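You operate a simulated robot arm through the tools that you are given. There is no shell and no other tool. Be economical: measure what you need, move in short steps, check, and stop when the job is done.

The job below is to be done with a simulated two-armed robot. You get a single attempt, and the scene is never put back.

Task
Build up the separator bowl, then close the hood and clamp it.
Fine: the discs go in the bowl, the cone on top of it, and the steel cap is screwed tight on the cone.
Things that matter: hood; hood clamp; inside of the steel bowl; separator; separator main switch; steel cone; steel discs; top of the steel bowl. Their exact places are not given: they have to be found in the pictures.

The check looks at the end state, three seconds after you hand in, the way a careful person would. Anything else that was tipped, shoved, dropped, spilled or broken makes it a failure. Lids that push on must go on centred and level and be pressed home; caps that screw on are set level and turned clockwise until they are tight.

Robot
Two 7-joint arms with two-finger parallel grippers on one trunk, on a base that drives. Base frame: it is fixed to the floor where the robot stands at the start and does not move with it; the origin is under the middle of the robot, x ahead of it, y to its left, z up; the surface under the hand at the start is at about z = 800. Units: mm, rad, N and s.
The left shoulder is at the start at [70, 134, 1111], the right one opposite. With the tool pointing down near the work surface each hand reaches from about 100 to 640 mm from the robot's upright axis, wherever it stands, measured 20 degrees to its own side. Places, roughly: hood [1000, 800, 1100]; hood clamp [300, 700, 800]; inside of the steel bowl [600, 800, 800]; separator [600, 800, 600]; separator main switch [300, -500, 1000]; top of the steel bowl [600, 800, 900]. Payload 1.57 kg a hand.
The TCP of each hand is the grasp point between the finger pads, 30 mm short of the fingertips. In the tool frame z runs along the fingers and y along their closing line. The gripper opens to 80 mm. The fingers are 17 mm wide and 12 mm thick; the gripper's body (40 by 82 mm) begins 80 mm behind the TCP.
Orientation is that of the tool frame in the base frame, as [roll, pitch, yaw] about the fixed x, y, z axes, in that order (R = Rz(yaw) Ry(pitch) Rx(roll)). With the fingers straight down and closing along the base's y, the tool's x points along the base's -x, its y along +y and its z along -z.

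Tools
- The arms move only by the tool servo_tool. It takes "left_commands", "right_commands" or both (then of equal length, played together; a hand with none holds still); each is one flat list of numbers, 7 for each row, row after row: the shift along the tool's x, y, z in mm, then the turn, a rotation vector about the tool's x, y, z in rad, then the gripper command, from -1 (fully open) to 1 (shut), values between in proportion. In form: [x, y, z, wx, wy, wz, claw, x, y, z, wx, wy, wz, claw, ...]. A call has 1 to 10 rows; each row is the pose to reach, as a shift and turn from the pose commanded when the call began, along the tool's axes at that moment. A row lasts 0.2 s, in which the tool goes at most 50 mm and 0.15 rad; a call with a longer step from one row to the next is refused whole, and so is a gripper value outside its range. Where a pose cannot be reached the arm comes as near as it can. A force on the tool above 40 N (or 10 N above the force at the start of the call, whichever is more), or a blocked arm, ends the call early, and 0.2 s more pass. Each finger travels about 153 mm/s and halts on what it meets, pressing with about 28 N; the grip force reading is that of the motor and also rises with nothing between the fingers. The clock runs only during rows and for 0.2 s after the last one: add rows that repeat a pose to give the fingers time. It gives the time, the measured TCP pose, the force on the tool (base axes), the opening and the grip force at its end, in the units of the frame above (readings bear some noise), with the torque about the TCP (base axes, N m) and any sound that the robot's microphone picked up.
- Cameras (640 x 400 px; columns grow to the right, rows downward): "scene" is now at [136.9, 25.2, 1345]; the picture's right is [0.28, -0.96, 0.00], its down [-0.51, -0.15, -0.85] and it looks along [0.81, 0.24, -0.53] (base axes); focal length 214 px, centre (320, 200). "left" rides on the left gripper at [72, 7, -122] in its tool frame; the picture's right is [-0.09, 1.00, 0.00], its down [-0.84, -0.08, -0.54] and it looks along [-0.54, -0.05, 0.84] (tool axes); focal length 238 px, centre (320, 200). "right" rides on the right gripper at [72, -7, -122] in its tool frame; the picture's right is [0.09, 1.00, 0.00], its down [-0.84, 0.08, -0.54] and it looks along [-0.54, 0.05, 0.84] (tool axes); focal length 238 px, centre (320, 200).
- get_image(camera): a new picture of that camera. No time passes.
- move_column(by): slides the trunk up (or, below 0, down) by that many mm; the arms and the scene camera ride with it, the base frame stays. It gives what a move gives, with no picture.
- base_move(legs): drives the robot by 1 to 6 legs, each [ahead, left, turn to the left] in mm, mm and rad, along the robot's own axes; the way and the turn of a leg run together, so that a leg with both is an arc; at most 1500 mm and 3.142 rad a leg. The arms and the cameras ride along, it lands a little off, and it stops where it bumps. It gives what a move gives.
- aim_head(pan, tilt): turns the head with the scene camera to pan (to the left, within 1.501 rad either way) and tilt (down, from -0.506 to 1.204), counted from straight ahead of the robot. It gives what a move gives.
- point_at(camera, pixels): for up to 12 pixels [column, row] of the newest picture of that camera ("zoom" is the newest enlarged one), the place [x, y, z] in the base frame of the surface seen there, good to about 3 mm. No time passes.
- enlarge(camera, box): a new picture of the part [left, top, right, bottom] of that camera's present view, enlarged. No time passes.
- finish_job(): hands the job in; it is judged then, once.

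Go step by step. Measure first, check grasps and placings, and put right what went wrong. The budget is 80 turns and 58 pictures, counting those below and the enlarged ones. Unless the task says otherwise, let go and move clear before handing in, and close with one line.

The tools are called after ">>>" by a JSON object that holds its "fn" and its "kwargs". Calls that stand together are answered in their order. servo_tool: Moves the arms, as the interface text tells. Its arguments: {"type":"object","properties":{"left_commands":{"type":"array","items":{"type":"number"}},"right_commands":{"type":"array","items":{"type":"number"}}},"required":[]} The other tools are called the same way: move_column (by) slides the trunk up or down; base_move (legs) drives the base; aim_head (pan, tilt) turns the head that bears the scene camera; get_image (camera) takes a picture; point_at (camera, pixels) gives the place of the surface under pixels of a picture; enlarge (camera, box) takes an enlarged picture of a part of a camera's view; finish_job () hands the job in.

At the start:

```text
time_s: 0.0
left_tool_pos: [297.5, 451.1, 1161.4]
left_ee_rot: [-3.141, 0.001, 3.141]
left_ft_force: [-0.1, 0.0, -0.2]
left_ft_torque: [0.03, 0.01, 0.01]
left_finger_gap: 79.9
left_finger_force: 0.0
right_tool_pos: [447.2, 58.0, 1202.0]
right_ee_rot: [3.128, 0.001, 3.13]
right_ft_force: [1.5, 0.8, 0.0]
right_ft_torque: [0.03, 0.01, 0.02]
right_finger_gap: 79.8
right_finger_force: 0.1
trunk travel left (down, up): [-685.0, 255.0]
robot x, y, heading: [-0.2, 0.3, -0.003]
head pan, tilt: [0.283, 0.56]
```

scene: 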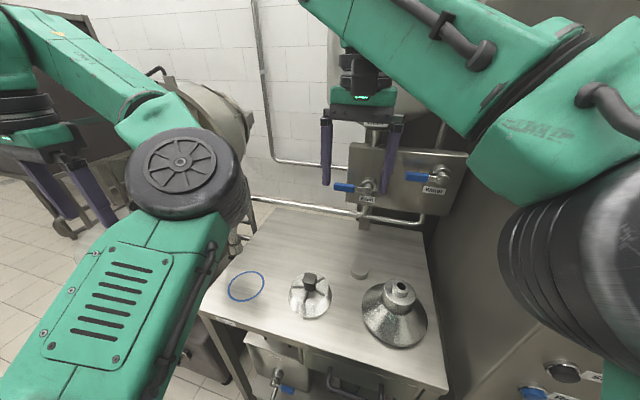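
right: 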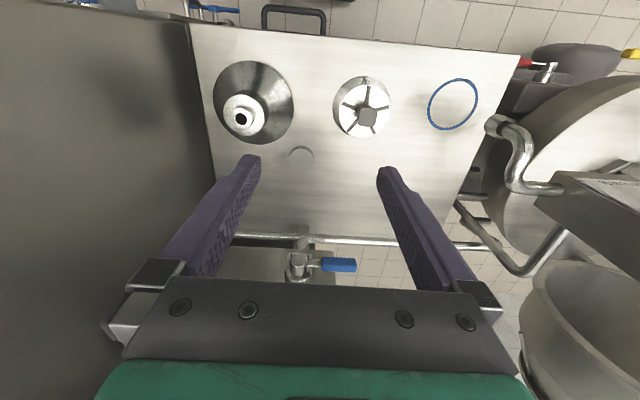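
left: 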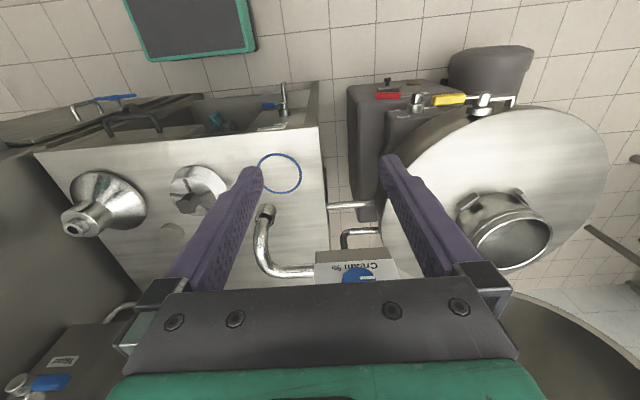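

The table shows a cone (about 395,315 in scene), a disc stack with a black knob (310,295), a blue ring (245,285) and a small grey round thing (360,272). The separator is to the left, so I'll measure the table items and turn the head that way.

>>> {"fn": "enlarge", "kwargs": {"camera": "scene", "box": [200, 200, 460, 362]}}

>>> {"fn": "point_at", "kwargs": {"camera": "scene", "pixels": [[400, 286], [395, 315], [310, 277], [310, 300], [246, 286], [360, 273], [363, 195], [285, 240], [210, 310], [420, 380]]}}

>>> {"fn": "point_at", "kwargs": {"camera": "left", "pixels": [[510, 235], [500, 215], [445, 98], [388, 95], [484, 103], [365, 273], [570, 330], [490, 60], [268, 212], [600, 150]]}}

>>> {"fn": "aim_head", "kwargs": {"pan": 0.9, "tilt": 0.5}}

>>> {"fn": "get_image", "kwargs": {"camera": "scene"}}

```text
2.46 times, centred on (330, 281) of scene
```

zoom: 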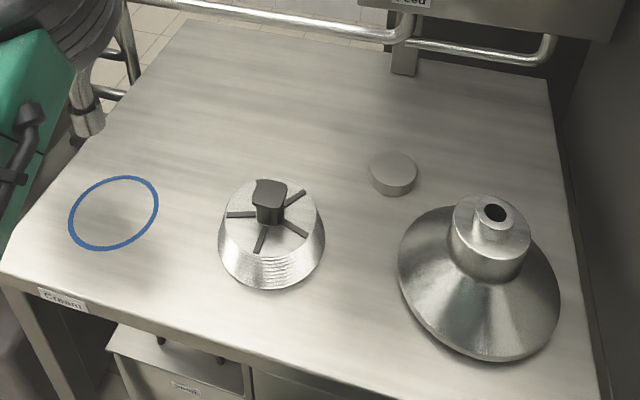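

```text
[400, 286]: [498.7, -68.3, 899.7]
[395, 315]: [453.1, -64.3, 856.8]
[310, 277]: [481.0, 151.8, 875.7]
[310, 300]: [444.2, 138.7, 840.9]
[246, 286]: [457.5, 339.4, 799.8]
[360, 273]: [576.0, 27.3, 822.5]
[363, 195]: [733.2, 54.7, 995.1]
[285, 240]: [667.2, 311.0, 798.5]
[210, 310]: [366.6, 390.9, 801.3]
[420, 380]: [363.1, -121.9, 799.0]
```

```text
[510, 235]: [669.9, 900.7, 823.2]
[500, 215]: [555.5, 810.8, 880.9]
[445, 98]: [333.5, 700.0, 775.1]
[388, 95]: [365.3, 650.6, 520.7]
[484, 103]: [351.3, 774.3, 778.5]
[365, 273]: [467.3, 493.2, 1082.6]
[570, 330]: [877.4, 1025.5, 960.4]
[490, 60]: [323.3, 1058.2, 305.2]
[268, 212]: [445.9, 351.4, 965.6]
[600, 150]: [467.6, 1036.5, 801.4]
```

```text
time_s: 1.0
left_tool_pos: [297.0, 450.8, 1161.9]
left_ee_rot: [-3.141, 0.0, -3.14]
left_ft_force: [-0.8, 1.1, 0.7]
left_ft_torque: [0.0, 0.02, 0.01]
left_finger_gap: 80.2
left_finger_force: 0.2
right_tool_pos: [448.7, 56.6, 1202.2]
right_ee_rot: [3.125, -0.001, 3.129]
right_ft_force: [0.3, -0.4, -0.5]
right_ft_torque: [0.02, 0.01, 0.02]
right_finger_gap: 80.2
right_finger_force: 0.0
trunk travel left (down, up): [-685.0, 255.0]
robot x, y, heading: [0.0, 4.2, 0.004]
head pan, tilt: [0.901, 0.499]
```

```text
53 pictures are left
```

scene: 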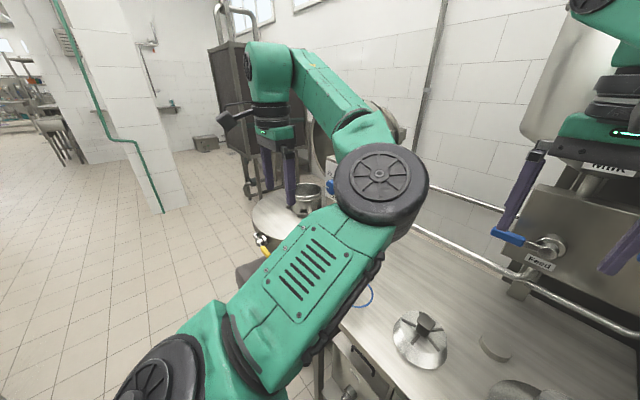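

The left arm hides the separator. I'll look right at the main switch, then look at the separator through the left camera after moving the arm.

>>> {"fn": "aim_head", "kwargs": {"pan": -0.95, "tilt": 0.5}}

>>> {"fn": "get_image", "kwargs": {"camera": "scene"}}

>>> {"fn": "enlarge", "kwargs": {"camera": "left", "box": [320, 20, 640, 300]}}

```text
time_s: 2.8
left_tool_pos: [296.7, 451.8, 1161.7]
left_ee_rot: [-3.141, 0.0, -3.141]
left_ft_force: [0.6, 0.1, -0.9]
left_ft_torque: [0.02, 0.03, 0.04]
left_finger_gap: 80.1
left_finger_force: 0.1
right_tool_pos: [449.0, 56.5, 1202.0]
right_ee_rot: [3.127, 0.003, 3.127]
right_ft_force: [0.1, 0.0, 0.0]
right_ft_torque: [0.02, 0.03, 0.0]
right_finger_gap: 80.1
right_finger_force: 0.1
trunk travel left (down, up): [-685.0, 255.0]
robot x, y, heading: [0.6, 1.3, 0.0]
head pan, tilt: [-0.949, 0.499]
```

```text
52 pictures are left
```

scene: 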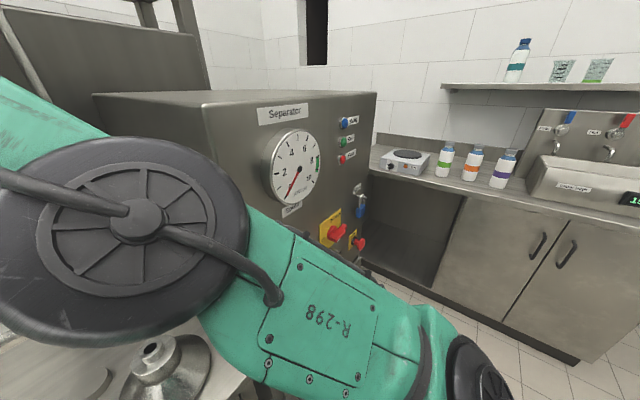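

```text
1.43 times, centred on (480, 160) of left
```

zoom: 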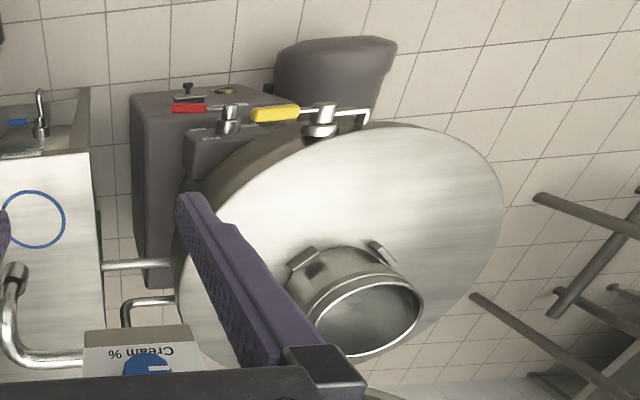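

The panel has a red/yellow main switch near (335,235); I'll enlarge it to read its state.

>>> {"fn": "enlarge", "kwargs": {"camera": "scene", "box": [250, 95, 410, 265]}}

>>> {"fn": "point_at", "kwargs": {"camera": "scene", "pixels": [[337, 233], [360, 243], [295, 170], [345, 123], [370, 150], [330, 215]]}}

```text
2.35 times, centred on (330, 180) of scene
```

zoom: 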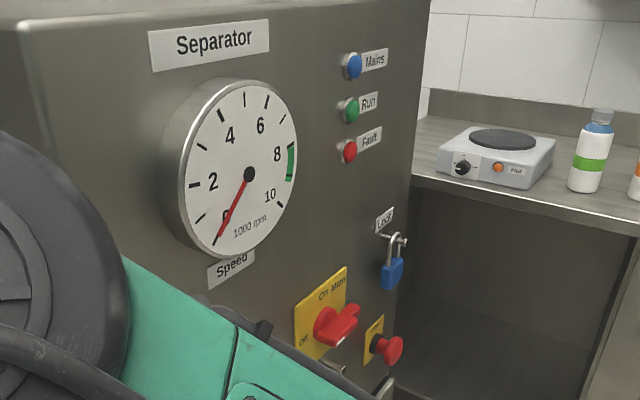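

```text
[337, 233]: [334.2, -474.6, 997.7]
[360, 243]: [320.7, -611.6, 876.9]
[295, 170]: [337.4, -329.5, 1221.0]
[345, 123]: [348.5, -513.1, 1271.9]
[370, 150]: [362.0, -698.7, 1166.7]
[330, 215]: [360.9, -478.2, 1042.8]
```

I need the switch position more exactly, so I'll enlarge it further.

>>> {"fn": "enlarge", "kwargs": {"camera": "scene", "box": [310, 190, 374, 250]}}

>>> {"fn": "enlarge", "kwargs": {"camera": "scene", "box": [330, 100, 380, 170]}}

```text
6.67 times, centred on (342, 220) of scene
```

zoom: 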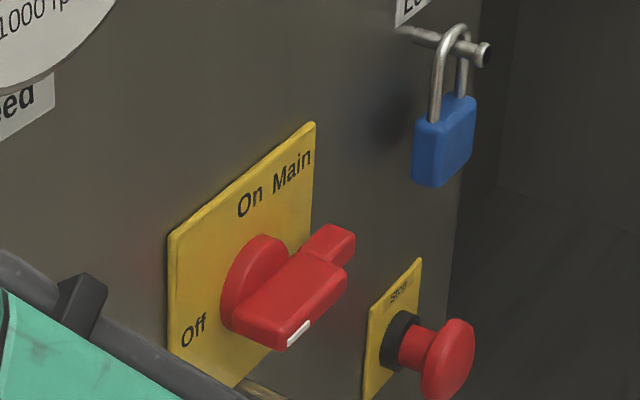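

```text
5.71 times, centred on (355, 135) of scene
```

zoom: 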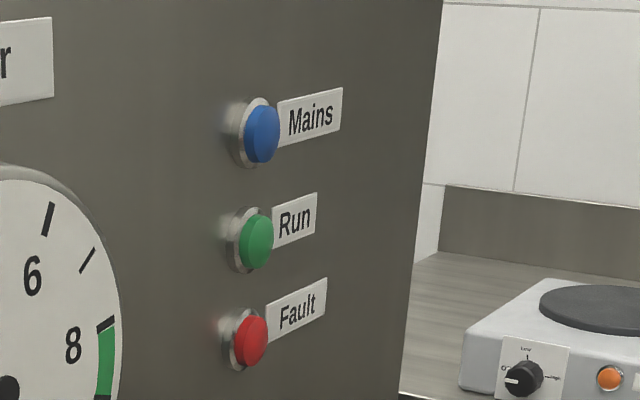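

The switch handle lies horizontal with its white mark towards "Off", the lamps are dark and the speed is 0, so I'll leave the switch alone. Next I'll drive left to see the separator.

>>> {"fn": "base_move", "kwargs": {"legs": [[0, 450, 0]]}}

>>> {"fn": "aim_head", "kwargs": {"pan": 0.35, "tilt": 0.6}}

>>> {"fn": "get_image", "kwargs": {"camera": "scene"}}

>>> {"fn": "get_image", "kwargs": {"camera": "left"}}

```text
time_s: 5.5
left_tool_pos: [303.3, 890.9, 1161.3]
left_ee_rot: [3.141, 0.0, 3.128]
left_ft_force: [-0.6, -0.8, -0.3]
left_ft_torque: [0.01, -0.02, 0.06]
left_finger_gap: 80.1
left_finger_force: 0.1
right_tool_pos: [451.5, 495.5, 1202.8]
right_ee_rot: [3.125, 0.001, 3.114]
right_ft_force: [-0.5, -0.6, -0.2]
right_ft_torque: [-0.02, 0.02, -0.03]
right_finger_gap: 80.0
right_finger_force: 0.1
trunk travel left (down, up): [-685.0, 255.0]
robot x, y, heading: [1.3, 445.9, -0.007]
head pan, tilt: [-0.949, 0.499]
```

```text
time_s: 7.0
left_tool_pos: [303.8, 891.0, 1161.6]
left_ee_rot: [3.141, 0.001, 3.13]
left_ft_force: [0.5, -0.4, -0.2]
left_ft_torque: [0.05, 0.01, -0.02]
left_finger_gap: 80.2
left_finger_force: 0.0
right_tool_pos: [451.3, 496.4, 1202.7]
right_ee_rot: [3.125, 0.001, 3.116]
right_ft_force: [0.9, 0.9, 0.3]
right_ft_torque: [-0.01, 0.0, 0.03]
right_finger_gap: 80.1
right_finger_force: 0.0
trunk travel left (down, up): [-685.0, 255.0]
robot x, y, heading: [1.8, 443.5, -0.012]
head pan, tilt: [0.351, 0.6]
```

```text
47 pictures are left
```

scene: 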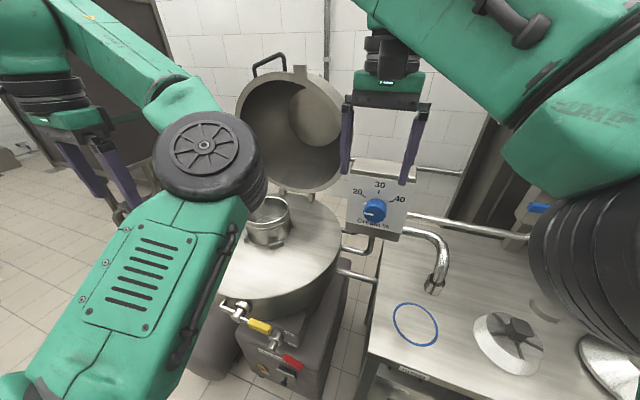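

```text
46 pictures are left
```

left: 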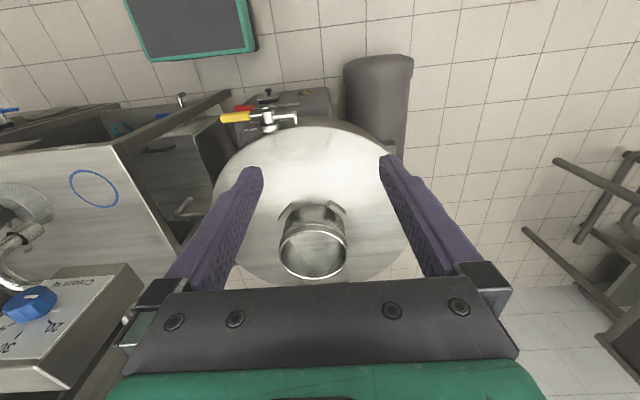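

The open hood, bowl and yellow/red levers are now visible; I'll enlarge them and measure.

>>> {"fn": "enlarge", "kwargs": {"camera": "scene", "box": [190, 170, 370, 395]}}

>>> {"fn": "enlarge", "kwargs": {"camera": "left", "box": [200, 70, 430, 290]}}

>>> {"fn": "point_at", "kwargs": {"camera": "left", "pixels": [[315, 230], [281, 250], [346, 250], [313, 279], [315, 255], [313, 265], [230, 170], [320, 125], [235, 117], [268, 120]]}}

>>> {"fn": "point_at", "kwargs": {"camera": "scene", "pixels": [[270, 203], [268, 215], [258, 325], [290, 362], [238, 308], [275, 343], [268, 58], [300, 85], [255, 100], [310, 120], [310, 188], [290, 225]]}}

```text
1.78 times, centred on (280, 282) of scene
```

zoom: 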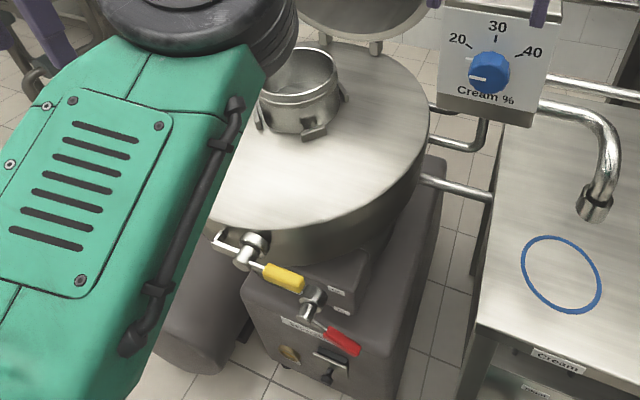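

```text
1.82 times, centred on (315, 180) of left
```

zoom: 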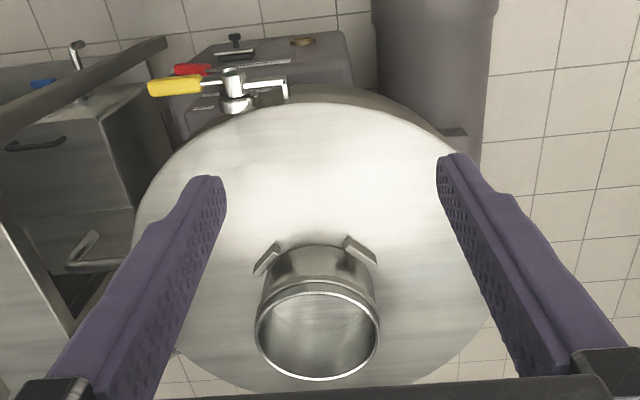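

```text
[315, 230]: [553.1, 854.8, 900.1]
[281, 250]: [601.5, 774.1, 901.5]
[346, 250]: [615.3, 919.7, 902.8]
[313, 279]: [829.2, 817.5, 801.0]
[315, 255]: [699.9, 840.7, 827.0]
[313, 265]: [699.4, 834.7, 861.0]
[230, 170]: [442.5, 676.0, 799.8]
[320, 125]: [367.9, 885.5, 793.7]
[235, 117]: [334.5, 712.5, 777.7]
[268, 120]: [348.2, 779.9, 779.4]
```

```text
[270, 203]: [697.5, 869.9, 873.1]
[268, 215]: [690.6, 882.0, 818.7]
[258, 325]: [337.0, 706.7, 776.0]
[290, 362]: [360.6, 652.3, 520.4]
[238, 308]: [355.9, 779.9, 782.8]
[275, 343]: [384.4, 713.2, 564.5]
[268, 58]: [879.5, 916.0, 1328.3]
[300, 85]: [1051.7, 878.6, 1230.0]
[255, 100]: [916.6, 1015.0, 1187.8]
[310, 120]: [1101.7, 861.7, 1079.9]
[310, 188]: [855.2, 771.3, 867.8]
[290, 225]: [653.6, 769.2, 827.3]
```

The bowl rim is at z≈902, centred near (625,847), with a radius of about 73, and the drum top is at z≈800. The clamp is the yellow lever at about (337,707,776). I'll drive back to pick the discs with the left hand and the cone with the right.

>>> {"fn": "base_move", "kwargs": {"legs": [[0, -445, 0.012]]}}

>>> {"fn": "aim_head", "kwargs": {"pan": 0.0, "tilt": 0.9}}

>>> {"fn": "enlarge", "kwargs": {"camera": "right", "box": [180, 40, 500, 240]}}

>>> {"fn": "get_image", "kwargs": {"camera": "scene"}}

```text
time_s: 9.7
left_tool_pos: [296.6, 441.9, 1161.9]
left_ee_rot: [-3.14, 0.001, 3.137]
left_ft_force: [0.3, -0.7, 0.8]
left_ft_torque: [0.0, -0.01, 0.01]
left_finger_gap: 80.0
left_finger_force: 0.1
right_tool_pos: [447.7, 48.0, 1202.9]
right_ee_rot: [3.127, 0.004, 3.124]
right_ft_force: [0.2, 0.5, 0.5]
right_ft_torque: [-0.03, 0.01, -0.01]
right_finger_gap: 79.9
right_finger_force: 0.1
trunk travel left (down, up): [-685.0, 255.0]
robot x, y, heading: [-0.2, -7.5, -0.005]
head pan, tilt: [0.351, 0.6]
```

```text
time_s: 10.6
left_tool_pos: [297.5, 442.2, 1162.5]
left_ee_rot: [3.141, 0.002, 3.137]
left_ft_force: [-0.5, 0.1, -0.2]
left_ft_torque: [-0.01, 0.01, -0.03]
left_finger_gap: 79.8
left_finger_force: 0.1
right_tool_pos: [449.0, 46.2, 1203.0]
right_ee_rot: [3.125, 0.002, 3.123]
right_ft_force: [0.3, 0.2, -0.6]
right_ft_torque: [-0.02, -0.01, 0.01]
right_finger_gap: 80.0
right_finger_force: 0.1
trunk travel left (down, up): [-685.0, 255.0]
robot x, y, heading: [1.6, -8.7, -0.004]
head pan, tilt: [0.0, 0.901]
```

```text
2.00 times, centred on (340, 140) of right
```

zoom: 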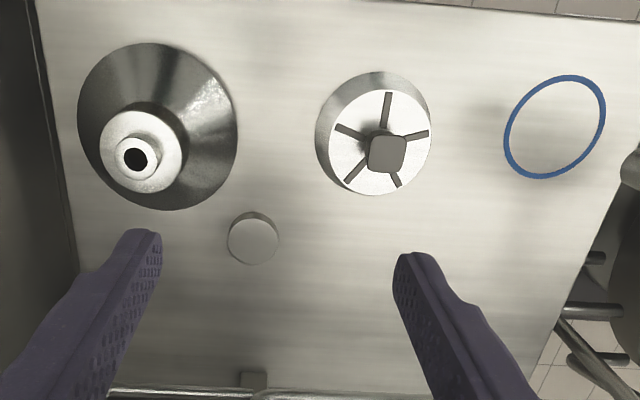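

```text
42 pictures are left
```

scene: 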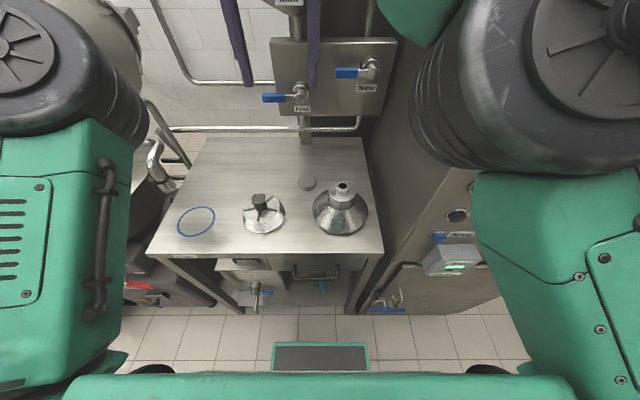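

The cone has a wide shoulder and a small spout (zoom 137,155), and the cap at (253,240) should fit that spout. I'll measure the rims.

>>> {"fn": "point_at", "kwargs": {"camera": "zoom", "pixels": [[104, 152], [178, 152], [142, 115], [141, 190], [141, 172], [123, 140], [78, 130], [237, 125], [227, 240], [278, 236], [252, 218], [253, 264]]}}

>>> {"fn": "point_at", "kwargs": {"camera": "zoom", "pixels": [[387, 153], [372, 155], [404, 152], [386, 138], [387, 172], [333, 140], [431, 135], [385, 92], [365, 192], [318, 135], [433, 120], [365, 133]]}}

```text
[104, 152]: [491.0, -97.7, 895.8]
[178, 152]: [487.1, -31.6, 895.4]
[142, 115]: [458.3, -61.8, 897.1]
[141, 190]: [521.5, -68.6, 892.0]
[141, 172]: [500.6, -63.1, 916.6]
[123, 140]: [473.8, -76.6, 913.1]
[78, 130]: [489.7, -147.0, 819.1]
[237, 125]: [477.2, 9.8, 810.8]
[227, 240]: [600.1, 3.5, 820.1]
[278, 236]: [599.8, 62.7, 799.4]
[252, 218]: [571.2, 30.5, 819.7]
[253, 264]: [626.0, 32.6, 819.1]
```

```text
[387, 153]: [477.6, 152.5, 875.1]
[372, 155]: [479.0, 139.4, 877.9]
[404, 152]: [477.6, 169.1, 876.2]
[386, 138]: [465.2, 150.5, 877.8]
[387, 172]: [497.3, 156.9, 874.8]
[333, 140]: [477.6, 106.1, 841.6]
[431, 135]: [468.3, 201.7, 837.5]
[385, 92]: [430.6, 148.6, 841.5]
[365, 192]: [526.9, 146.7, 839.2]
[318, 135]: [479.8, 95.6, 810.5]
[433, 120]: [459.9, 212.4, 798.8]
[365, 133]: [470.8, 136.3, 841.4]
```

The cone collar is centred at (489,-65) with Ø≈67, top z 895 and spout top z 916. The disc knob is about 30 mm square at (480,153), top z 877, and the cap is at (599,31), Ø≈55. I'll bring the left hand above the knob and the right above the cone.

>>> {"fn": "servo_tool", "kwargs": {"left_commands": [-18, -29, 21, 0, 0, 0, -1, -36, -58, 42, 0, 0, 0, -1, -54, -87, 63, 0, 0, 0, -1, -73, -116, 85, 0, 0, 0, -1, -91, -145, 106, 0, 0, 0, -1, -109, -173, 127, 0, 0, 0, -1, -127, -202, 148, 0, 0, 0, -1, -145, -231, 170, 0, 0, 0, -1, -163, -260, 191, 0, 0, 0, -1, -182, -289, 212, 0, 0, 0, -1], "right_commands": [-4, -11, 24, 0.016, 0, -0.018, -1, -8, -22, 48, 0.016, 0, -0.018, -1, -12, -33, 72, 0.016, 0, -0.018, -1, -16, -44, 96, 0.016, 0, -0.018, -1, -20, -55, 120, 0.016, 0, -0.018, -1, -24, -66, 144, 0.016, 0, -0.018, -1, -28, -77, 168, 0.016, 0, -0.018, -1, -32, -88, 192, 0.016, 0, -0.018, -1, -36, -99, 216, 0.016, 0, -0.018, -1, -40, -111, 230, 0.016, 0, -0.018, -1]}}

>>> {"fn": "get_image", "kwargs": {"camera": "right"}}

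>>> {"fn": "get_image", "kwargs": {"camera": "left"}}

```text
time_s: 12.4
left_tool_pos: [479.6, 315.7, 1011.5]
left_ee_rot: [3.12, 0.016, -3.087]
left_ft_force: [2.1, 10.1, 2.5]
left_ft_torque: [-0.04, -0.09, -0.26]
left_finger_gap: 80.0
left_finger_force: 0.1
left hand out of reach, approached as far as the arm can: row 3, 4, 5, 6, 7, 8, 9
right_tool_pos: [453.1, -16.4, 1027.6]
right_ee_rot: [-3.125, 0.028, -3.133]
right_ft_force: [0.0, 0.6, 0.6]
right_ft_torque: [-0.01, 0.02, 0.03]
right_finger_gap: 80.2
right_finger_force: 0.0
trunk travel left (down, up): [-685.0, 255.0]
robot x, y, heading: [-0.8, -8.5, 0.007]
head pan, tilt: [0.0, 0.901]
stopped in row 9 (left hand): the force on the tool passed its limit at 104 N (the readings are from after the stop); the commanded pose is now the measured one
```

```text
41 pictures are left
```

right: 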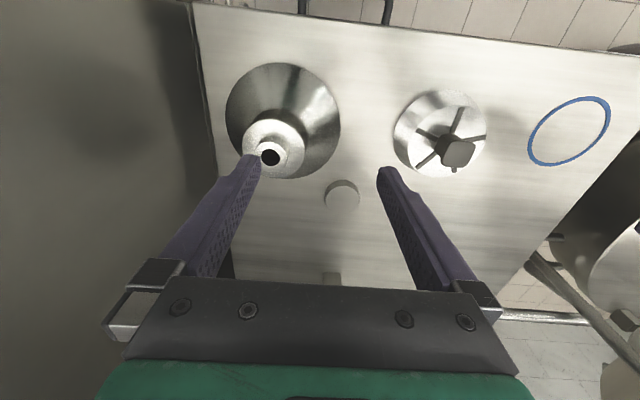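

```text
40 pictures are left
```

left: 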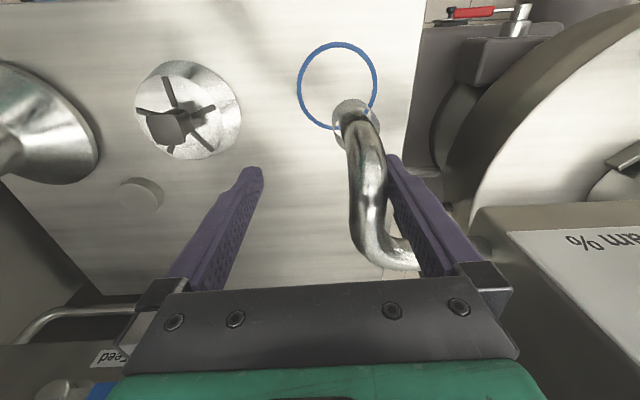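

The left finger hit the cream spout pipe, which sits between the fingers at about (365,190). I'll raise the left hand straight up to clear it.

>>> {"fn": "servo_tool", "kwargs": {"left_commands": [0, 8, -10, 0, 0, 0, -1, 0, 8, -50, 0, 0, 0, -1, 0, 8, -95, 0, 0, 0, -1, 0, 8, -140, 0, 0, 0, -1, 0, 8, -180, 0, 0, 0, -1]}}

>>> {"fn": "get_image", "kwargs": {"camera": "left"}}

```text
time_s: 13.8
left_tool_pos: [476.3, 317.1, 1193.9]
left_ee_rot: [3.12, 0.017, -3.089]
left_ft_force: [-0.6, 1.1, 0.9]
left_ft_torque: [-0.01, -0.04, -0.03]
left_finger_gap: 80.0
left_finger_force: 0.0
right_tool_pos: [453.0, -15.7, 1025.9]
right_ee_rot: [-3.124, 0.028, -3.13]
right_ft_force: [-0.1, 0.1, -0.1]
right_ft_torque: [0.03, 0.01, 0.02]
right_finger_gap: 79.8
right_finger_force: 0.1
trunk travel left (down, up): [-685.0, 255.0]
robot x, y, heading: [-6.6, -9.2, 0.001]
head pan, tilt: [0.0, 0.901]
stopped in row 5 (left hand): the arm was blocked; the commanded pose is now the measured one
```

```text
39 pictures are left
```

left: 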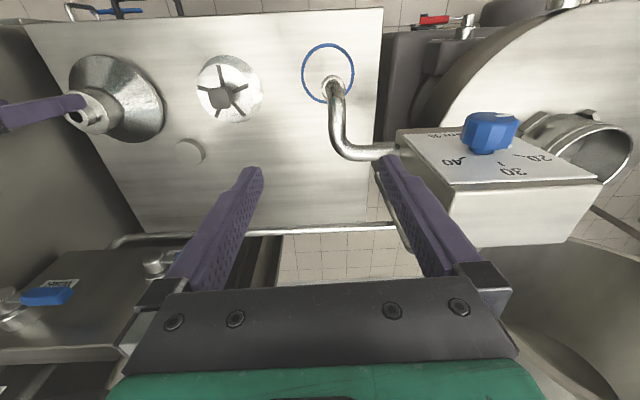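

The hand is free and the pipe looks intact. I'll shift the base right by 50 mm so both hands reach naturally.

>>> {"fn": "base_move", "kwargs": {"legs": [[5, -50, 0]]}}

>>> {"fn": "servo_tool", "kwargs": {"left_commands": [0, -20, 25, 0.02, 0.017, 0.053, -1, 0, -40, 50, 0.02, 0.017, 0.053, -1, 0, -60, 80, 0.02, 0.017, 0.053, -1, 0, -80, 110, 0.02, 0.017, 0.053, -1, 0, -100, 140, 0.02, 0.017, 0.053, -1, 0, -114, 170, 0.02, 0.017, 0.053, -1, 0, -114, 200, 0.02, 0.017, 0.053, -1, 0, -114, 230, 0.02, 0.017, 0.053, -1, 0, -114, 250, 0.02, 0.017, 0.053, -1, 0, -114, 250, 0.02, 0.017, 0.053, -1]}}

```text
time_s: 14.6
left_tool_pos: [469.8, 312.5, 1195.0]
left_ee_rot: [3.126, 0.023, -3.075]
left_ft_force: [0.0, -0.1, 0.5]
left_ft_torque: [-0.06, 0.02, -0.06]
left_finger_gap: 80.2
left_finger_force: 0.0
right_tool_pos: [445.3, -14.1, 1025.2]
right_ee_rot: [-3.114, 0.023, -3.09]
right_ft_force: [-0.3, 0.3, 0.0]
right_ft_torque: [0.0, 0.01, 0.02]
right_finger_gap: 80.0
right_finger_force: 0.0
trunk travel left (down, up): [-685.0, 255.0]
robot x, y, heading: [-0.8, -24.7, 0.014]
head pan, tilt: [0.0, 0.901]
stopped in leg 1: the robot was blocked; the commanded pose is now the measured one
```

```text
time_s: 17.0
left_tool_pos: [509.4, 227.0, 947.5]
left_ee_rot: [-3.138, 0.006, -3.13]
left_ft_force: [-1.0, 1.0, -0.4]
left_ft_torque: [-0.05, -0.02, -0.04]
left_finger_gap: 80.0
left_finger_force: 0.1
left hand out of reach, approached as far as the arm can: row 5, 6, 7, 8, 9, 10
right_tool_pos: [444.6, -13.5, 1024.9]
right_ee_rot: [-3.114, 0.026, -3.085]
right_ft_force: [0.0, -0.4, -0.4]
right_ft_torque: [0.04, 0.0, 0.01]
right_finger_gap: 80.0
right_finger_force: 0.2
trunk travel left (down, up): [-685.0, 255.0]
robot x, y, heading: [-3.2, -26.0, 0.016]
head pan, tilt: [0.0, 0.901]
stopped in row 10 (left hand): the arm was blocked; the commanded pose is now the measured one
```

The base was blocked (probably the right elbow against the cabinet) and the left arm stopped short. I'll look at the arms.

>>> {"fn": "aim_head", "kwargs": {"pan": 0.1, "tilt": 0.6}}

>>> {"fn": "get_image", "kwargs": {"camera": "scene"}}

```text
time_s: 17.8
left_tool_pos: [511.1, 227.3, 946.5]
left_ee_rot: [-3.135, 0.007, -3.13]
left_ft_force: [0.8, 0.5, -0.4]
left_ft_torque: [-0.01, 0.02, 0.01]
left_finger_gap: 79.9
left_finger_force: 0.0
right_tool_pos: [444.8, -13.5, 1024.3]
right_ee_rot: [-3.113, 0.022, -3.09]
right_ft_force: [-0.2, 0.8, 0.3]
right_ft_torque: [0.02, 0.01, 0.01]
right_finger_gap: 79.8
right_finger_force: 0.1
trunk travel left (down, up): [-685.0, 255.0]
robot x, y, heading: [3.4, -23.4, 0.013]
head pan, tilt: [0.099, 0.6]
```

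```text
38 pictures are left
```

scene: 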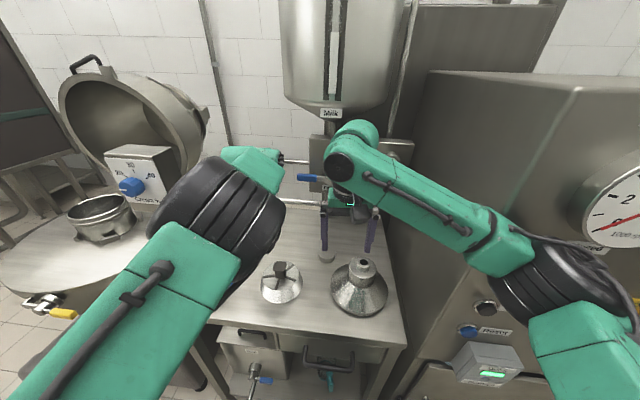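

The left elbow is crowding the cream box, and the right elbow the cabinet. I'll retract the left arm to its starting pose and do the picking with the right hand from a base at y≈120.

>>> {"fn": "servo_tool", "kwargs": {"left_commands": [0, 0, -45, 0, 0, 0, -1, 0, 0, -90, 0, 0, 0, -1, 0, 10, -135, 0, 0, 0, -1, 5, 20, -180, 0, 0, 0, -1, 30, 30, -215, 0, 0, 0, -1, 70, 50, -215, 0, 0, 0, -1, 105, 80, -215, 0, 0, 0, -1, 140, 110, -215, 0, 0, 0, -1, 175, 140, -215, 0, 0, 0, -1, 205, 175, -215, 0, 0, 0, -1]}}

>>> {"fn": "servo_tool", "kwargs": {"right_commands": [0, 0, -45, 0, 0, 0, -1, 0, 0, -90, 0, 0, 0, -1]}}

>>> {"fn": "base_move", "kwargs": {"legs": [[0, 145, -0.015]]}}

```text
time_s: 20.2
left_tool_pos: [303.5, 399.4, 1160.3]
left_ee_rot: [3.139, 0.004, -3.136]
left_ft_force: [0.0, 0.0, 0.0]
left_ft_torque: [-0.04, 0.01, -0.02]
left_finger_gap: 79.8
left_finger_force: 0.0
right_tool_pos: [443.4, -12.8, 1024.6]
right_ee_rot: [-3.116, 0.025, -3.082]
right_ft_force: [-0.3, -0.5, -0.2]
right_ft_torque: [0.03, 0.0, 0.01]
right_finger_gap: 79.7
right_finger_force: 0.2
trunk travel left (down, up): [-685.0, 255.0]
robot x, y, heading: [-1.5, -24.4, 0.01]
head pan, tilt: [0.099, 0.6]
stopped in row 10 (left hand): the arm was blocked; the commanded pose is now the measured one
```

```text
time_s: 20.8
left_tool_pos: [311.7, 388.9, 1163.1]
left_ee_rot: [3.131, -0.003, -3.134]
left_ft_force: [-1.2, 0.1, -0.3]
left_ft_torque: [0.0, 0.03, -0.01]
left_finger_gap: 80.0
left_finger_force: 0.1
right_tool_pos: [449.3, -24.3, 1110.8]
right_ee_rot: [-3.128, 0.015, -3.092]
right_ft_force: [-0.5, -0.1, 0.6]
right_ft_torque: [0.02, 0.01, -0.02]
right_finger_gap: 80.0
right_finger_force: 0.0
trunk travel left (down, up): [-685.0, 255.0]
robot x, y, heading: [0.6, -25.2, 0.014]
head pan, tilt: [0.099, 0.6]
```

```text
time_s: 22.2
left_tool_pos: [338.8, 520.6, 1160.4]
left_ee_rot: [3.123, -0.026, 3.13]
left_ft_force: [1.5, 0.0, 0.2]
left_ft_torque: [-0.03, -0.03, 0.02]
left_finger_gap: 79.7
left_finger_force: 0.0
right_tool_pos: [468.7, 106.1, 1100.9]
right_ee_rot: [-3.136, -0.005, -3.109]
right_ft_force: [0.5, 1.0, 0.4]
right_ft_torque: [0.01, 0.03, 0.0]
right_finger_gap: 79.9
right_finger_force: 0.0
trunk travel left (down, up): [-685.0, 255.0]
robot x, y, heading: [-0.7, 119.6, -0.004]
head pan, tilt: [0.099, 0.6]
```

The base is at y≈120. I'll lower the right hand over the knob at (480,153) and check.

>>> {"fn": "servo_tool", "kwargs": {"right_commands": [-3, 12, 40, 0, 0, 0.033, -1, -6, 24, 80, 0, 0, 0.033, -1, -9, 36, 115, 0, 0, 0.033, -1, -11, 47, 150, 0, 0, 0.033, -1, -11, 47, 170, 0, 0, 0.033, -1, -11, 47, 170, 0, 0, 0.033, -1, -11, 47, 170, 0, 0, 0.033, -1]}}

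>>> {"fn": "get_image", "kwargs": {"camera": "right"}}

```text
time_s: 23.8
left_tool_pos: [340.4, 520.6, 1160.9]
left_ee_rot: [3.123, -0.026, 3.13]
left_ft_force: [-0.1, -0.8, 0.1]
left_ft_torque: [0.0, 0.01, 0.01]
left_finger_gap: 79.7
left_finger_force: 0.0
right_tool_pos: [477.2, 153.1, 931.7]
right_ee_rot: [-3.137, -0.005, 3.14]
right_ft_force: [0.2, -0.1, 0.5]
right_ft_torque: [-0.01, 0.01, 0.0]
right_finger_gap: 79.9
right_finger_force: 0.0
trunk travel left (down, up): [-685.0, 255.0]
robot x, y, heading: [1.2, 123.3, -0.001]
head pan, tilt: [0.099, 0.6]
```

```text
37 pictures are left
```

right: 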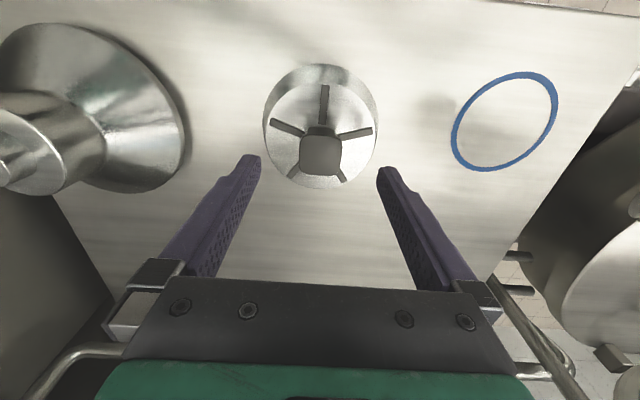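

The knob is square to the fingers and centred. I'll go down to TCP z≈875 and close.

>>> {"fn": "servo_tool", "kwargs": {"right_commands": [-2, 0, 30, 0, 0, 0, -1, -2, 0, 56, 0, 0, 0, -1, -2, 0, 56, 0, 0, 0, -1, -2, 0, 56, 0, 0, 0, 1, -2, 0, 56, 0, 0, 0, 1, -2, 0, 56, 0, 0, 0, 1, -2, 0, 56, 0, 0, 0, 1]}}

>>> {"fn": "servo_tool", "kwargs": {"right_commands": [0, 0, -30, 0, 0, 0, 1, 0, 0, -60, 0, 0, 0, 1, 0, 0, -100, 0, 0, 0, 1, 0, 0, -145, 0, 0, 0, 1, 0, 0, -190, 0, 0, 0, 1, 0, 0, -235, 0, 0, 0, 1]}}

>>> {"fn": "get_image", "kwargs": {"camera": "right"}}

```text
time_s: 25.4
left_tool_pos: [337.9, 520.6, 1160.6]
left_ee_rot: [3.122, -0.023, 3.131]
left_ft_force: [0.8, -0.5, -0.3]
left_ft_torque: [-0.02, 0.03, 0.02]
left_finger_gap: 79.9
left_finger_force: 0.1
right_tool_pos: [480.2, 152.3, 873.8]
right_ee_rot: [-3.135, -0.005, -3.142]
right_ft_force: [-1.7, -0.2, 1.1]
right_ft_torque: [0.17, -0.23, 0.08]
right_finger_gap: 37.7
right_finger_force: 27.9
trunk travel left (down, up): [-685.0, 255.0]
robot x, y, heading: [0.9, 122.8, -0.004]
head pan, tilt: [0.099, 0.6]
```

```text
time_s: 26.8
left_tool_pos: [338.6, 521.6, 1160.9]
left_ee_rot: [3.123, -0.023, 3.131]
left_ft_force: [-1.3, -0.2, 0.0]
left_ft_torque: [0.02, -0.02, -0.02]
left_finger_gap: 80.1
left_finger_force: 0.0
right_tool_pos: [479.4, 153.4, 1110.1]
right_ee_rot: [-3.136, -0.006, -3.142]
right_ft_force: [-0.3, 0.6, -7.8]
right_ft_torque: [0.02, -0.03, 0.0]
right_finger_gap: 37.9
right_finger_force: 28.9
trunk travel left (down, up): [-685.0, 255.0]
robot x, y, heading: [-0.1, 122.2, -0.004]
head pan, tilt: [0.099, 0.6]
```

```text
36 pictures are left
```

right: 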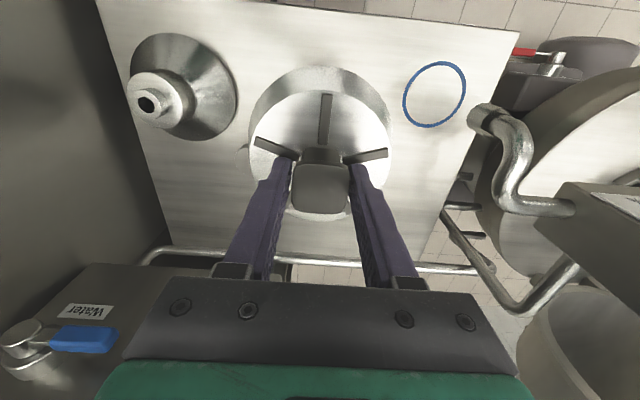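

The discs are held (8 N, about 0.8 kg). I'll raise and retract to clear the cream box, look left for clearance, then drive.

>>> {"fn": "servo_tool", "kwargs": {"right_commands": [30, 0, -30, 0, 0, 0, 1, 60, 0, -60, 0, 0, 0, 1, 90, 0, -90, 0, 0, 0, 1, 120, 0, -110, 0, 0, 0, 1, 145, 0, -120, 0, 0, 0, 1, 145, 0, -120, 0, 0, 0, 1]}}

>>> {"fn": "aim_head", "kwargs": {"pan": 1.3, "tilt": 0.5}}

>>> {"fn": "get_image", "kwargs": {"camera": "scene"}}

```text
time_s: 28.2
left_tool_pos: [341.4, 520.5, 1160.2]
left_ee_rot: [3.122, -0.026, 3.13]
left_ft_force: [-0.2, 0.3, 0.3]
left_ft_torque: [0.03, 0.02, 0.01]
left_finger_gap: 80.1
left_finger_force: 0.0
right_tool_pos: [335.9, 155.1, 1232.4]
right_ee_rot: [-3.138, -0.006, -3.141]
right_ft_force: [-0.2, 0.9, -8.6]
right_ft_torque: [0.02, 0.01, -0.01]
right_finger_gap: 38.1
right_finger_force: 27.4
trunk travel left (down, up): [-685.0, 255.0]
robot x, y, heading: [1.2, 122.1, -0.003]
head pan, tilt: [0.099, 0.6]
```

```text
time_s: 29.6
left_tool_pos: [339.2, 519.9, 1159.9]
left_ee_rot: [3.124, -0.025, 3.13]
left_ft_force: [0.0, 0.1, -0.4]
left_ft_torque: [0.02, 0.02, 0.0]
left_finger_gap: 79.9
left_finger_force: 0.1
right_tool_pos: [337.2, 155.0, 1231.7]
right_ee_rot: [-3.137, -0.005, -3.141]
right_ft_force: [0.4, 0.2, -7.2]
right_ft_torque: [-0.01, 0.02, -0.04]
right_finger_gap: 38.1
right_finger_force: 28.5
trunk travel left (down, up): [-685.0, 255.0]
robot x, y, heading: [-1.3, 122.5, -0.004]
head pan, tilt: [1.3, 0.499]
```

```text
35 pictures are left
```

scene: 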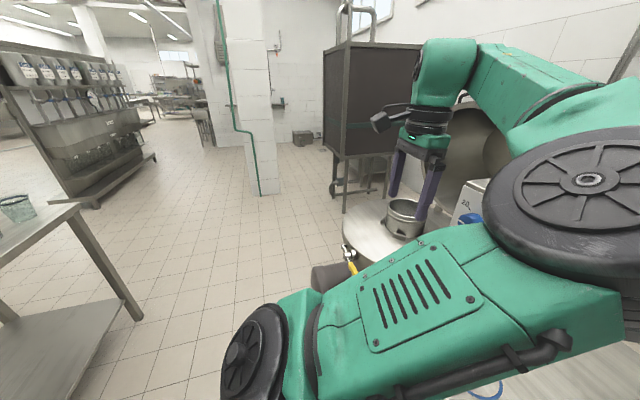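

The floor to the left is open; a dark board rack stands behind the separator around (370,110). I'll measure it before driving.

>>> {"fn": "point_at", "kwargs": {"camera": "scene", "pixels": [[326, 100], [345, 140], [338, 205], [390, 190], [345, 60]]}}

>>> {"fn": "base_move", "kwargs": {"legs": [[0, 700, 0.004]]}}

>>> {"fn": "aim_head", "kwargs": {"pan": 0.0, "tilt": 0.6}}

>>> {"fn": "get_image", "kwargs": {"camera": "scene"}}

```text
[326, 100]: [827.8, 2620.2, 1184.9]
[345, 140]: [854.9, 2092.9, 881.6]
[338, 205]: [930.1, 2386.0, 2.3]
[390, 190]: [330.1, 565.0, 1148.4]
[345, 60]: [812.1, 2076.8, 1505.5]
```

```text
time_s: 33.4
left_tool_pos: [344.8, 1206.7, 1159.3]
left_ee_rot: [3.12, -0.026, 3.128]
left_ft_force: [0.5, -0.8, 0.5]
left_ft_torque: [-0.01, -0.04, -0.01]
left_finger_gap: 79.8
left_finger_force: 0.0
right_tool_pos: [339.8, 840.9, 1232.0]
right_ee_rot: [-3.135, -0.006, 3.137]
right_ft_force: [-1.0, 0.1, -7.9]
right_ft_torque: [0.0, -0.02, 0.0]
right_finger_gap: 37.9
right_finger_force: 28.1
trunk travel left (down, up): [-685.0, 255.0]
robot x, y, heading: [1.9, 810.4, -0.007]
head pan, tilt: [1.3, 0.499]
```

```text
time_s: 34.8
left_tool_pos: [344.5, 1205.4, 1159.1]
left_ee_rot: [3.122, -0.024, 3.128]
left_ft_force: [0.2, -0.1, -0.5]
left_ft_torque: [0.0, 0.02, 0.0]
left_finger_gap: 80.1
left_finger_force: 0.0
right_tool_pos: [338.5, 842.6, 1231.8]
right_ee_rot: [-3.137, -0.008, 3.138]
right_ft_force: [0.3, 0.1, -7.4]
right_ft_torque: [-0.03, -0.01, -0.01]
right_finger_gap: 37.7
right_finger_force: 28.2
trunk travel left (down, up): [-685.0, 255.0]
robot x, y, heading: [2.2, 809.2, -0.004]
head pan, tilt: [0.0, 0.6]
```

```text
34 pictures are left
```

scene: 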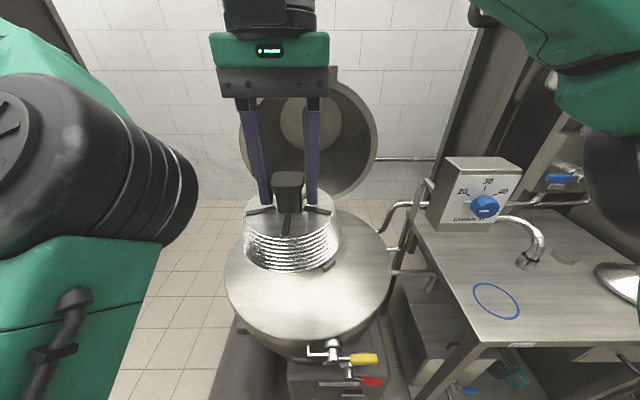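

The discs are above the drum. I'll look with the right camera to measure the bowl rim.

>>> {"fn": "get_image", "kwargs": {"camera": "right"}}

```text
33 pictures are left
```

right: 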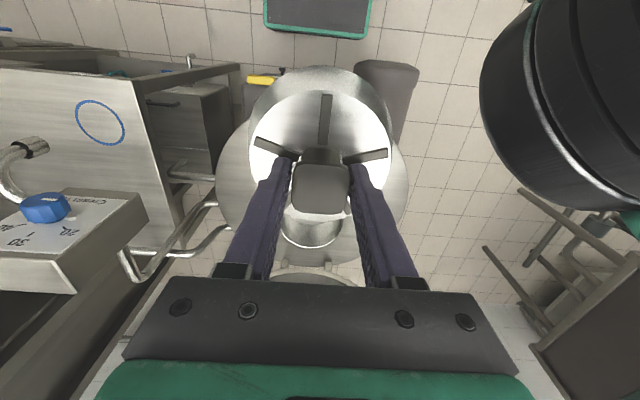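

The discs block the view. I'll shift them 170 mm to the right and view the bowl from the scene camera.

>>> {"fn": "servo_tool", "kwargs": {"right_commands": [0, -45, 0, 0, 0, 0, 1, 0, -90, 0, 0, 0, 0, 1, 0, -135, 0, 0, 0, 0, 1, 0, -180, 0, 0, 0, 0, 1, 0, -180, 0, 0, 0, 0, 1]}}

>>> {"fn": "enlarge", "kwargs": {"camera": "scene", "box": [200, 130, 420, 290]}}

```text
time_s: 36.0
left_tool_pos: [345.3, 1206.4, 1159.9]
left_ee_rot: [3.123, -0.023, 3.127]
left_ft_force: [-0.6, -0.9, 0.5]
left_ft_torque: [-0.01, 0.03, -0.02]
left_finger_gap: 79.8
left_finger_force: 0.0
right_tool_pos: [338.4, 660.7, 1231.7]
right_ee_rot: [-3.137, -0.008, 3.138]
right_ft_force: [-0.4, 0.5, -7.7]
right_ft_torque: [0.02, -0.02, -0.01]
right_finger_gap: 37.7
right_finger_force: 27.8
trunk travel left (down, up): [-685.0, 255.0]
robot x, y, heading: [3.6, 809.4, -0.011]
head pan, tilt: [0.0, 0.6]
```

```text
2.50 times, centred on (310, 210) of scene
```

zoom: 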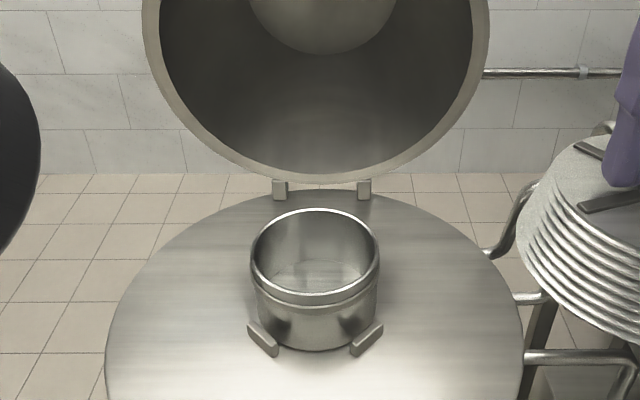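

The whole bowl is in view; measuring its rim, floor, hinges and drum edges.

>>> {"fn": "point_at", "kwargs": {"camera": "zoom", "pixels": [[253, 258], [378, 256], [315, 210], [316, 299], [315, 275], [315, 235], [280, 188], [364, 188], [108, 340], [521, 335], [262, 340], [366, 340]]}}

>>> {"fn": "point_at", "kwargs": {"camera": "zoom", "pixels": [[315, 206], [315, 204], [316, 303], [316, 307], [249, 262], [380, 262], [300, 290], [330, 290], [322, 172], [146, 40], [488, 40], [318, 50]]}}

```text
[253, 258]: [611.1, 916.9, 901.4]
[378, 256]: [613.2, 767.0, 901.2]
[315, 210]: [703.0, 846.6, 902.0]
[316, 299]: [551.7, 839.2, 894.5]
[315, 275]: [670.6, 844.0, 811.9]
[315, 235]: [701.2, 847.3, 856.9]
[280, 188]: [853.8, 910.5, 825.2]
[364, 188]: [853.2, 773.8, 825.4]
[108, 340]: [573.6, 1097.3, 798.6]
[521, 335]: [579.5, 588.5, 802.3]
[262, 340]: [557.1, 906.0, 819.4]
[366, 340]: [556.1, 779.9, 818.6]
```

```text
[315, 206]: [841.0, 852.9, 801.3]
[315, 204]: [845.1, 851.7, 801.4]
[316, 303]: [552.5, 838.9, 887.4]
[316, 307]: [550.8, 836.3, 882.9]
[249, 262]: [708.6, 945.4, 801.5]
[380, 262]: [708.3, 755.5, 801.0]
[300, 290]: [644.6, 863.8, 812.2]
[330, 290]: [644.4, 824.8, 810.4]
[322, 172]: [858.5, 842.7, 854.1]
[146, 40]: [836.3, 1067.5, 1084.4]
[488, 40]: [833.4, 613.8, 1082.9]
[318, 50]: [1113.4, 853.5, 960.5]
```

The bowl centre is (627,842), rim z 902, floor z 811, outer radius 76. I'll step the base forward 40 mm and bring the discs above the bowl.

>>> {"fn": "base_move", "kwargs": {"legs": [[40, 0, 0.008]]}}

>>> {"fn": "servo_tool", "kwargs": {"right_commands": [-30, 20, 10, 0, 0, 0, 1, -60, 40, 25, 0, 0, 0, 1, -90, 60, 40, 0, 0, 0, 1, -120, 85, 55, 0, 0, 0, 1, -150, 110, 70, 0, 0, 0, 1, -180, 135, 85, 0, 0, 0, 1, -210, 160, 100, 0, 0, 0, 1, -235, 181, 120, 0, 0, 0, 1, -247, 181, 135, 0, 0, 0, 1, -247, 181, 135, 0, 0, 0, 1]}}

```text
time_s: 36.9
left_tool_pos: [372.5, 1209.4, 1162.9]
left_ee_rot: [3.121, -0.017, 3.139]
left_ft_force: [-0.3, -0.2, 1.1]
left_ft_torque: [0.0, -0.07, 0.01]
left_finger_gap: 80.1
left_finger_force: 0.1
right_tool_pos: [372.3, 662.4, 1234.0]
right_ee_rot: [-3.137, 0.001, -3.137]
right_ft_force: [-0.9, 0.3, -7.0]
right_ft_torque: [0.02, -0.02, -0.01]
right_finger_gap: 37.6
right_finger_force: 27.9
trunk travel left (down, up): [-685.0, 255.0]
robot x, y, heading: [40.1, 808.0, 0.004]
head pan, tilt: [0.0, 0.6]
```

```text
time_s: 39.1
left_tool_pos: [381.9, 1210.0, 1159.9]
left_ee_rot: [3.122, -0.024, 3.138]
left_ft_force: [-0.2, -0.5, 0.2]
left_ft_torque: [0.0, 0.0, 0.02]
left_finger_gap: 80.0
left_finger_force: 0.1
right_tool_pos: [582.2, 819.6, 1093.5]
right_ee_rot: [-3.133, -0.005, -3.134]
right_ft_force: [1.1, 0.4, -8.8]
right_ft_torque: [0.0, 0.02, -0.01]
right_finger_gap: 37.7
right_finger_force: 27.6
right hand out of reach, approached as far as the arm can: row 7, 8, 9, 10
trunk travel left (down, up): [-685.0, 255.0]
robot x, y, heading: [42.4, 810.6, -0.0]
head pan, tilt: [0.0, 0.6]
```

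It is out of reach at this height and cross-body angle. I'll move the base left so the bowl sits on the right hand's own side.

>>> {"fn": "base_move", "kwargs": {"legs": [[30, 130, 0]]}}

>>> {"fn": "servo_tool", "kwargs": {"right_commands": [0, -25, 0, 0, 0, 0, 1, 0, -60, 0, 0, 0, 0, 1, -5, -95, 0, 0, 0, 0, 1, -10, -108, 0, 0, 0, 0, 1, -13, -108, 0, 0, 0, 0, 1, -13, -108, 0, 0, 0, 0, 1]}}

```text
time_s: 40.4
left_tool_pos: [408.6, 1341.1, 1159.6]
left_ee_rot: [3.121, -0.024, 3.138]
left_ft_force: [0.1, 0.0, 0.4]
left_ft_torque: [-0.05, 0.0, 0.03]
left_finger_gap: 79.8
left_finger_force: 0.1
right_tool_pos: [609.7, 949.9, 1094.2]
right_ee_rot: [-3.136, -0.005, -3.136]
right_ft_force: [-0.5, -0.2, -7.0]
right_ft_torque: [0.01, 0.02, 0.04]
right_finger_gap: 37.7
right_finger_force: 28.2
trunk travel left (down, up): [-685.0, 255.0]
robot x, y, heading: [74.1, 940.2, -0.004]
head pan, tilt: [0.0, 0.6]
```

```text
time_s: 41.8
left_tool_pos: [407.4, 1343.0, 1160.7]
left_ee_rot: [3.122, -0.022, 3.137]
left_ft_force: [-0.1, 0.8, -0.4]
left_ft_torque: [-0.01, -0.01, -0.01]
left_finger_gap: 79.7
left_finger_force: 0.1
right_tool_pos: [621.1, 842.7, 1096.7]
right_ee_rot: [-3.134, -0.005, -3.136]
right_ft_force: [0.1, 0.7, -7.5]
right_ft_torque: [0.04, -0.01, 0.02]
right_finger_gap: 37.6
right_finger_force: 28.0
right hand out of reach, approached as far as the arm can: row 1
trunk travel left (down, up): [-685.0, 255.0]
robot x, y, heading: [68.2, 945.0, 0.003]
head pan, tilt: [0.0, 0.6]
```

I'm at (621,843,1097). I'll correct x by 6 mm, lower to just above the rim and check.

>>> {"fn": "servo_tool", "kwargs": {"right_commands": [-3, 0, 30, 0, 0, 0, 1, -6, 0, 60, 0, 0, 0, 1, -6, 0, 90, 0, 0, 0, 1, -6, 0, 100, 0, 0, 0, 1, -6, 0, 100, 0, 0, 0, 1]}}

>>> {"fn": "enlarge", "kwargs": {"camera": "scene", "box": [300, 130, 500, 290]}}

>>> {"fn": "get_image", "kwargs": {"camera": "right"}}

```text
time_s: 43.0
left_tool_pos: [407.4, 1342.6, 1160.4]
left_ee_rot: [3.122, -0.024, 3.138]
left_ft_force: [0.3, -0.4, 0.1]
left_ft_torque: [0.0, 0.0, 0.02]
left_finger_gap: 80.2
left_finger_force: 0.1
right_tool_pos: [629.1, 843.3, 996.4]
right_ee_rot: [-3.137, -0.006, -3.137]
right_ft_force: [0.1, 0.9, -7.2]
right_ft_torque: [0.04, -0.01, -0.03]
right_finger_gap: 37.8
right_finger_force: 28.0
trunk travel left (down, up): [-685.0, 255.0]
robot x, y, heading: [68.7, 943.7, 0.007]
head pan, tilt: [0.0, 0.6]
```

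```text
2.50 times, centred on (400, 210) of scene
```

zoom: 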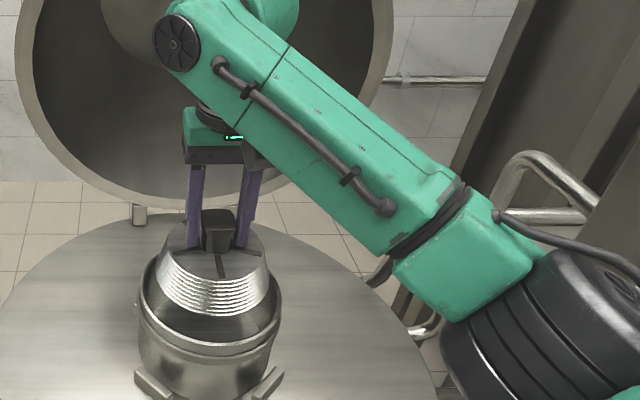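

```text
30 pictures are left
```

right: 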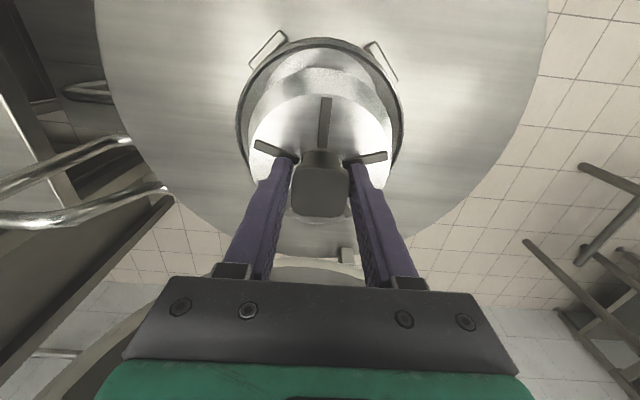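

The discs are centred over the bowl. I'll lower them to the bowl floor.

>>> {"fn": "servo_tool", "kwargs": {"right_commands": [1, 0, 30, 0, 0, 0, 1, 2, 1, 60, 0, 0, 0, 1, 2, 1, 85, 0, 0, 0, 1, 2, 1, 98, 0, 0, 0, 1, 2, 1, 105, 0, 0, 0, 1, 2, 1, 109, 0, 0, 0, 1, 2, 1, 112, 0, 0, 0, 1, 2, 1, 112, 0, 0, 0, 1]}}

```text
time_s: 44.8
left_tool_pos: [406.1, 1342.2, 1160.9]
left_ee_rot: [3.122, -0.021, 3.139]
left_ft_force: [0.3, -0.2, 0.6]
left_ft_torque: [0.0, -0.04, 0.02]
left_finger_gap: 79.8
left_finger_force: 0.2
right_tool_pos: [625.1, 842.8, 886.6]
right_ee_rot: [-3.136, -0.001, -3.135]
right_ft_force: [6.5, 0.1, 12.3]
right_ft_torque: [0.02, 0.62, -0.06]
right_finger_gap: 37.5
right_finger_force: 27.8
trunk travel left (down, up): [-685.0, 255.0]
robot x, y, heading: [67.2, 943.9, 0.003]
head pan, tilt: [0.0, 0.6]
```

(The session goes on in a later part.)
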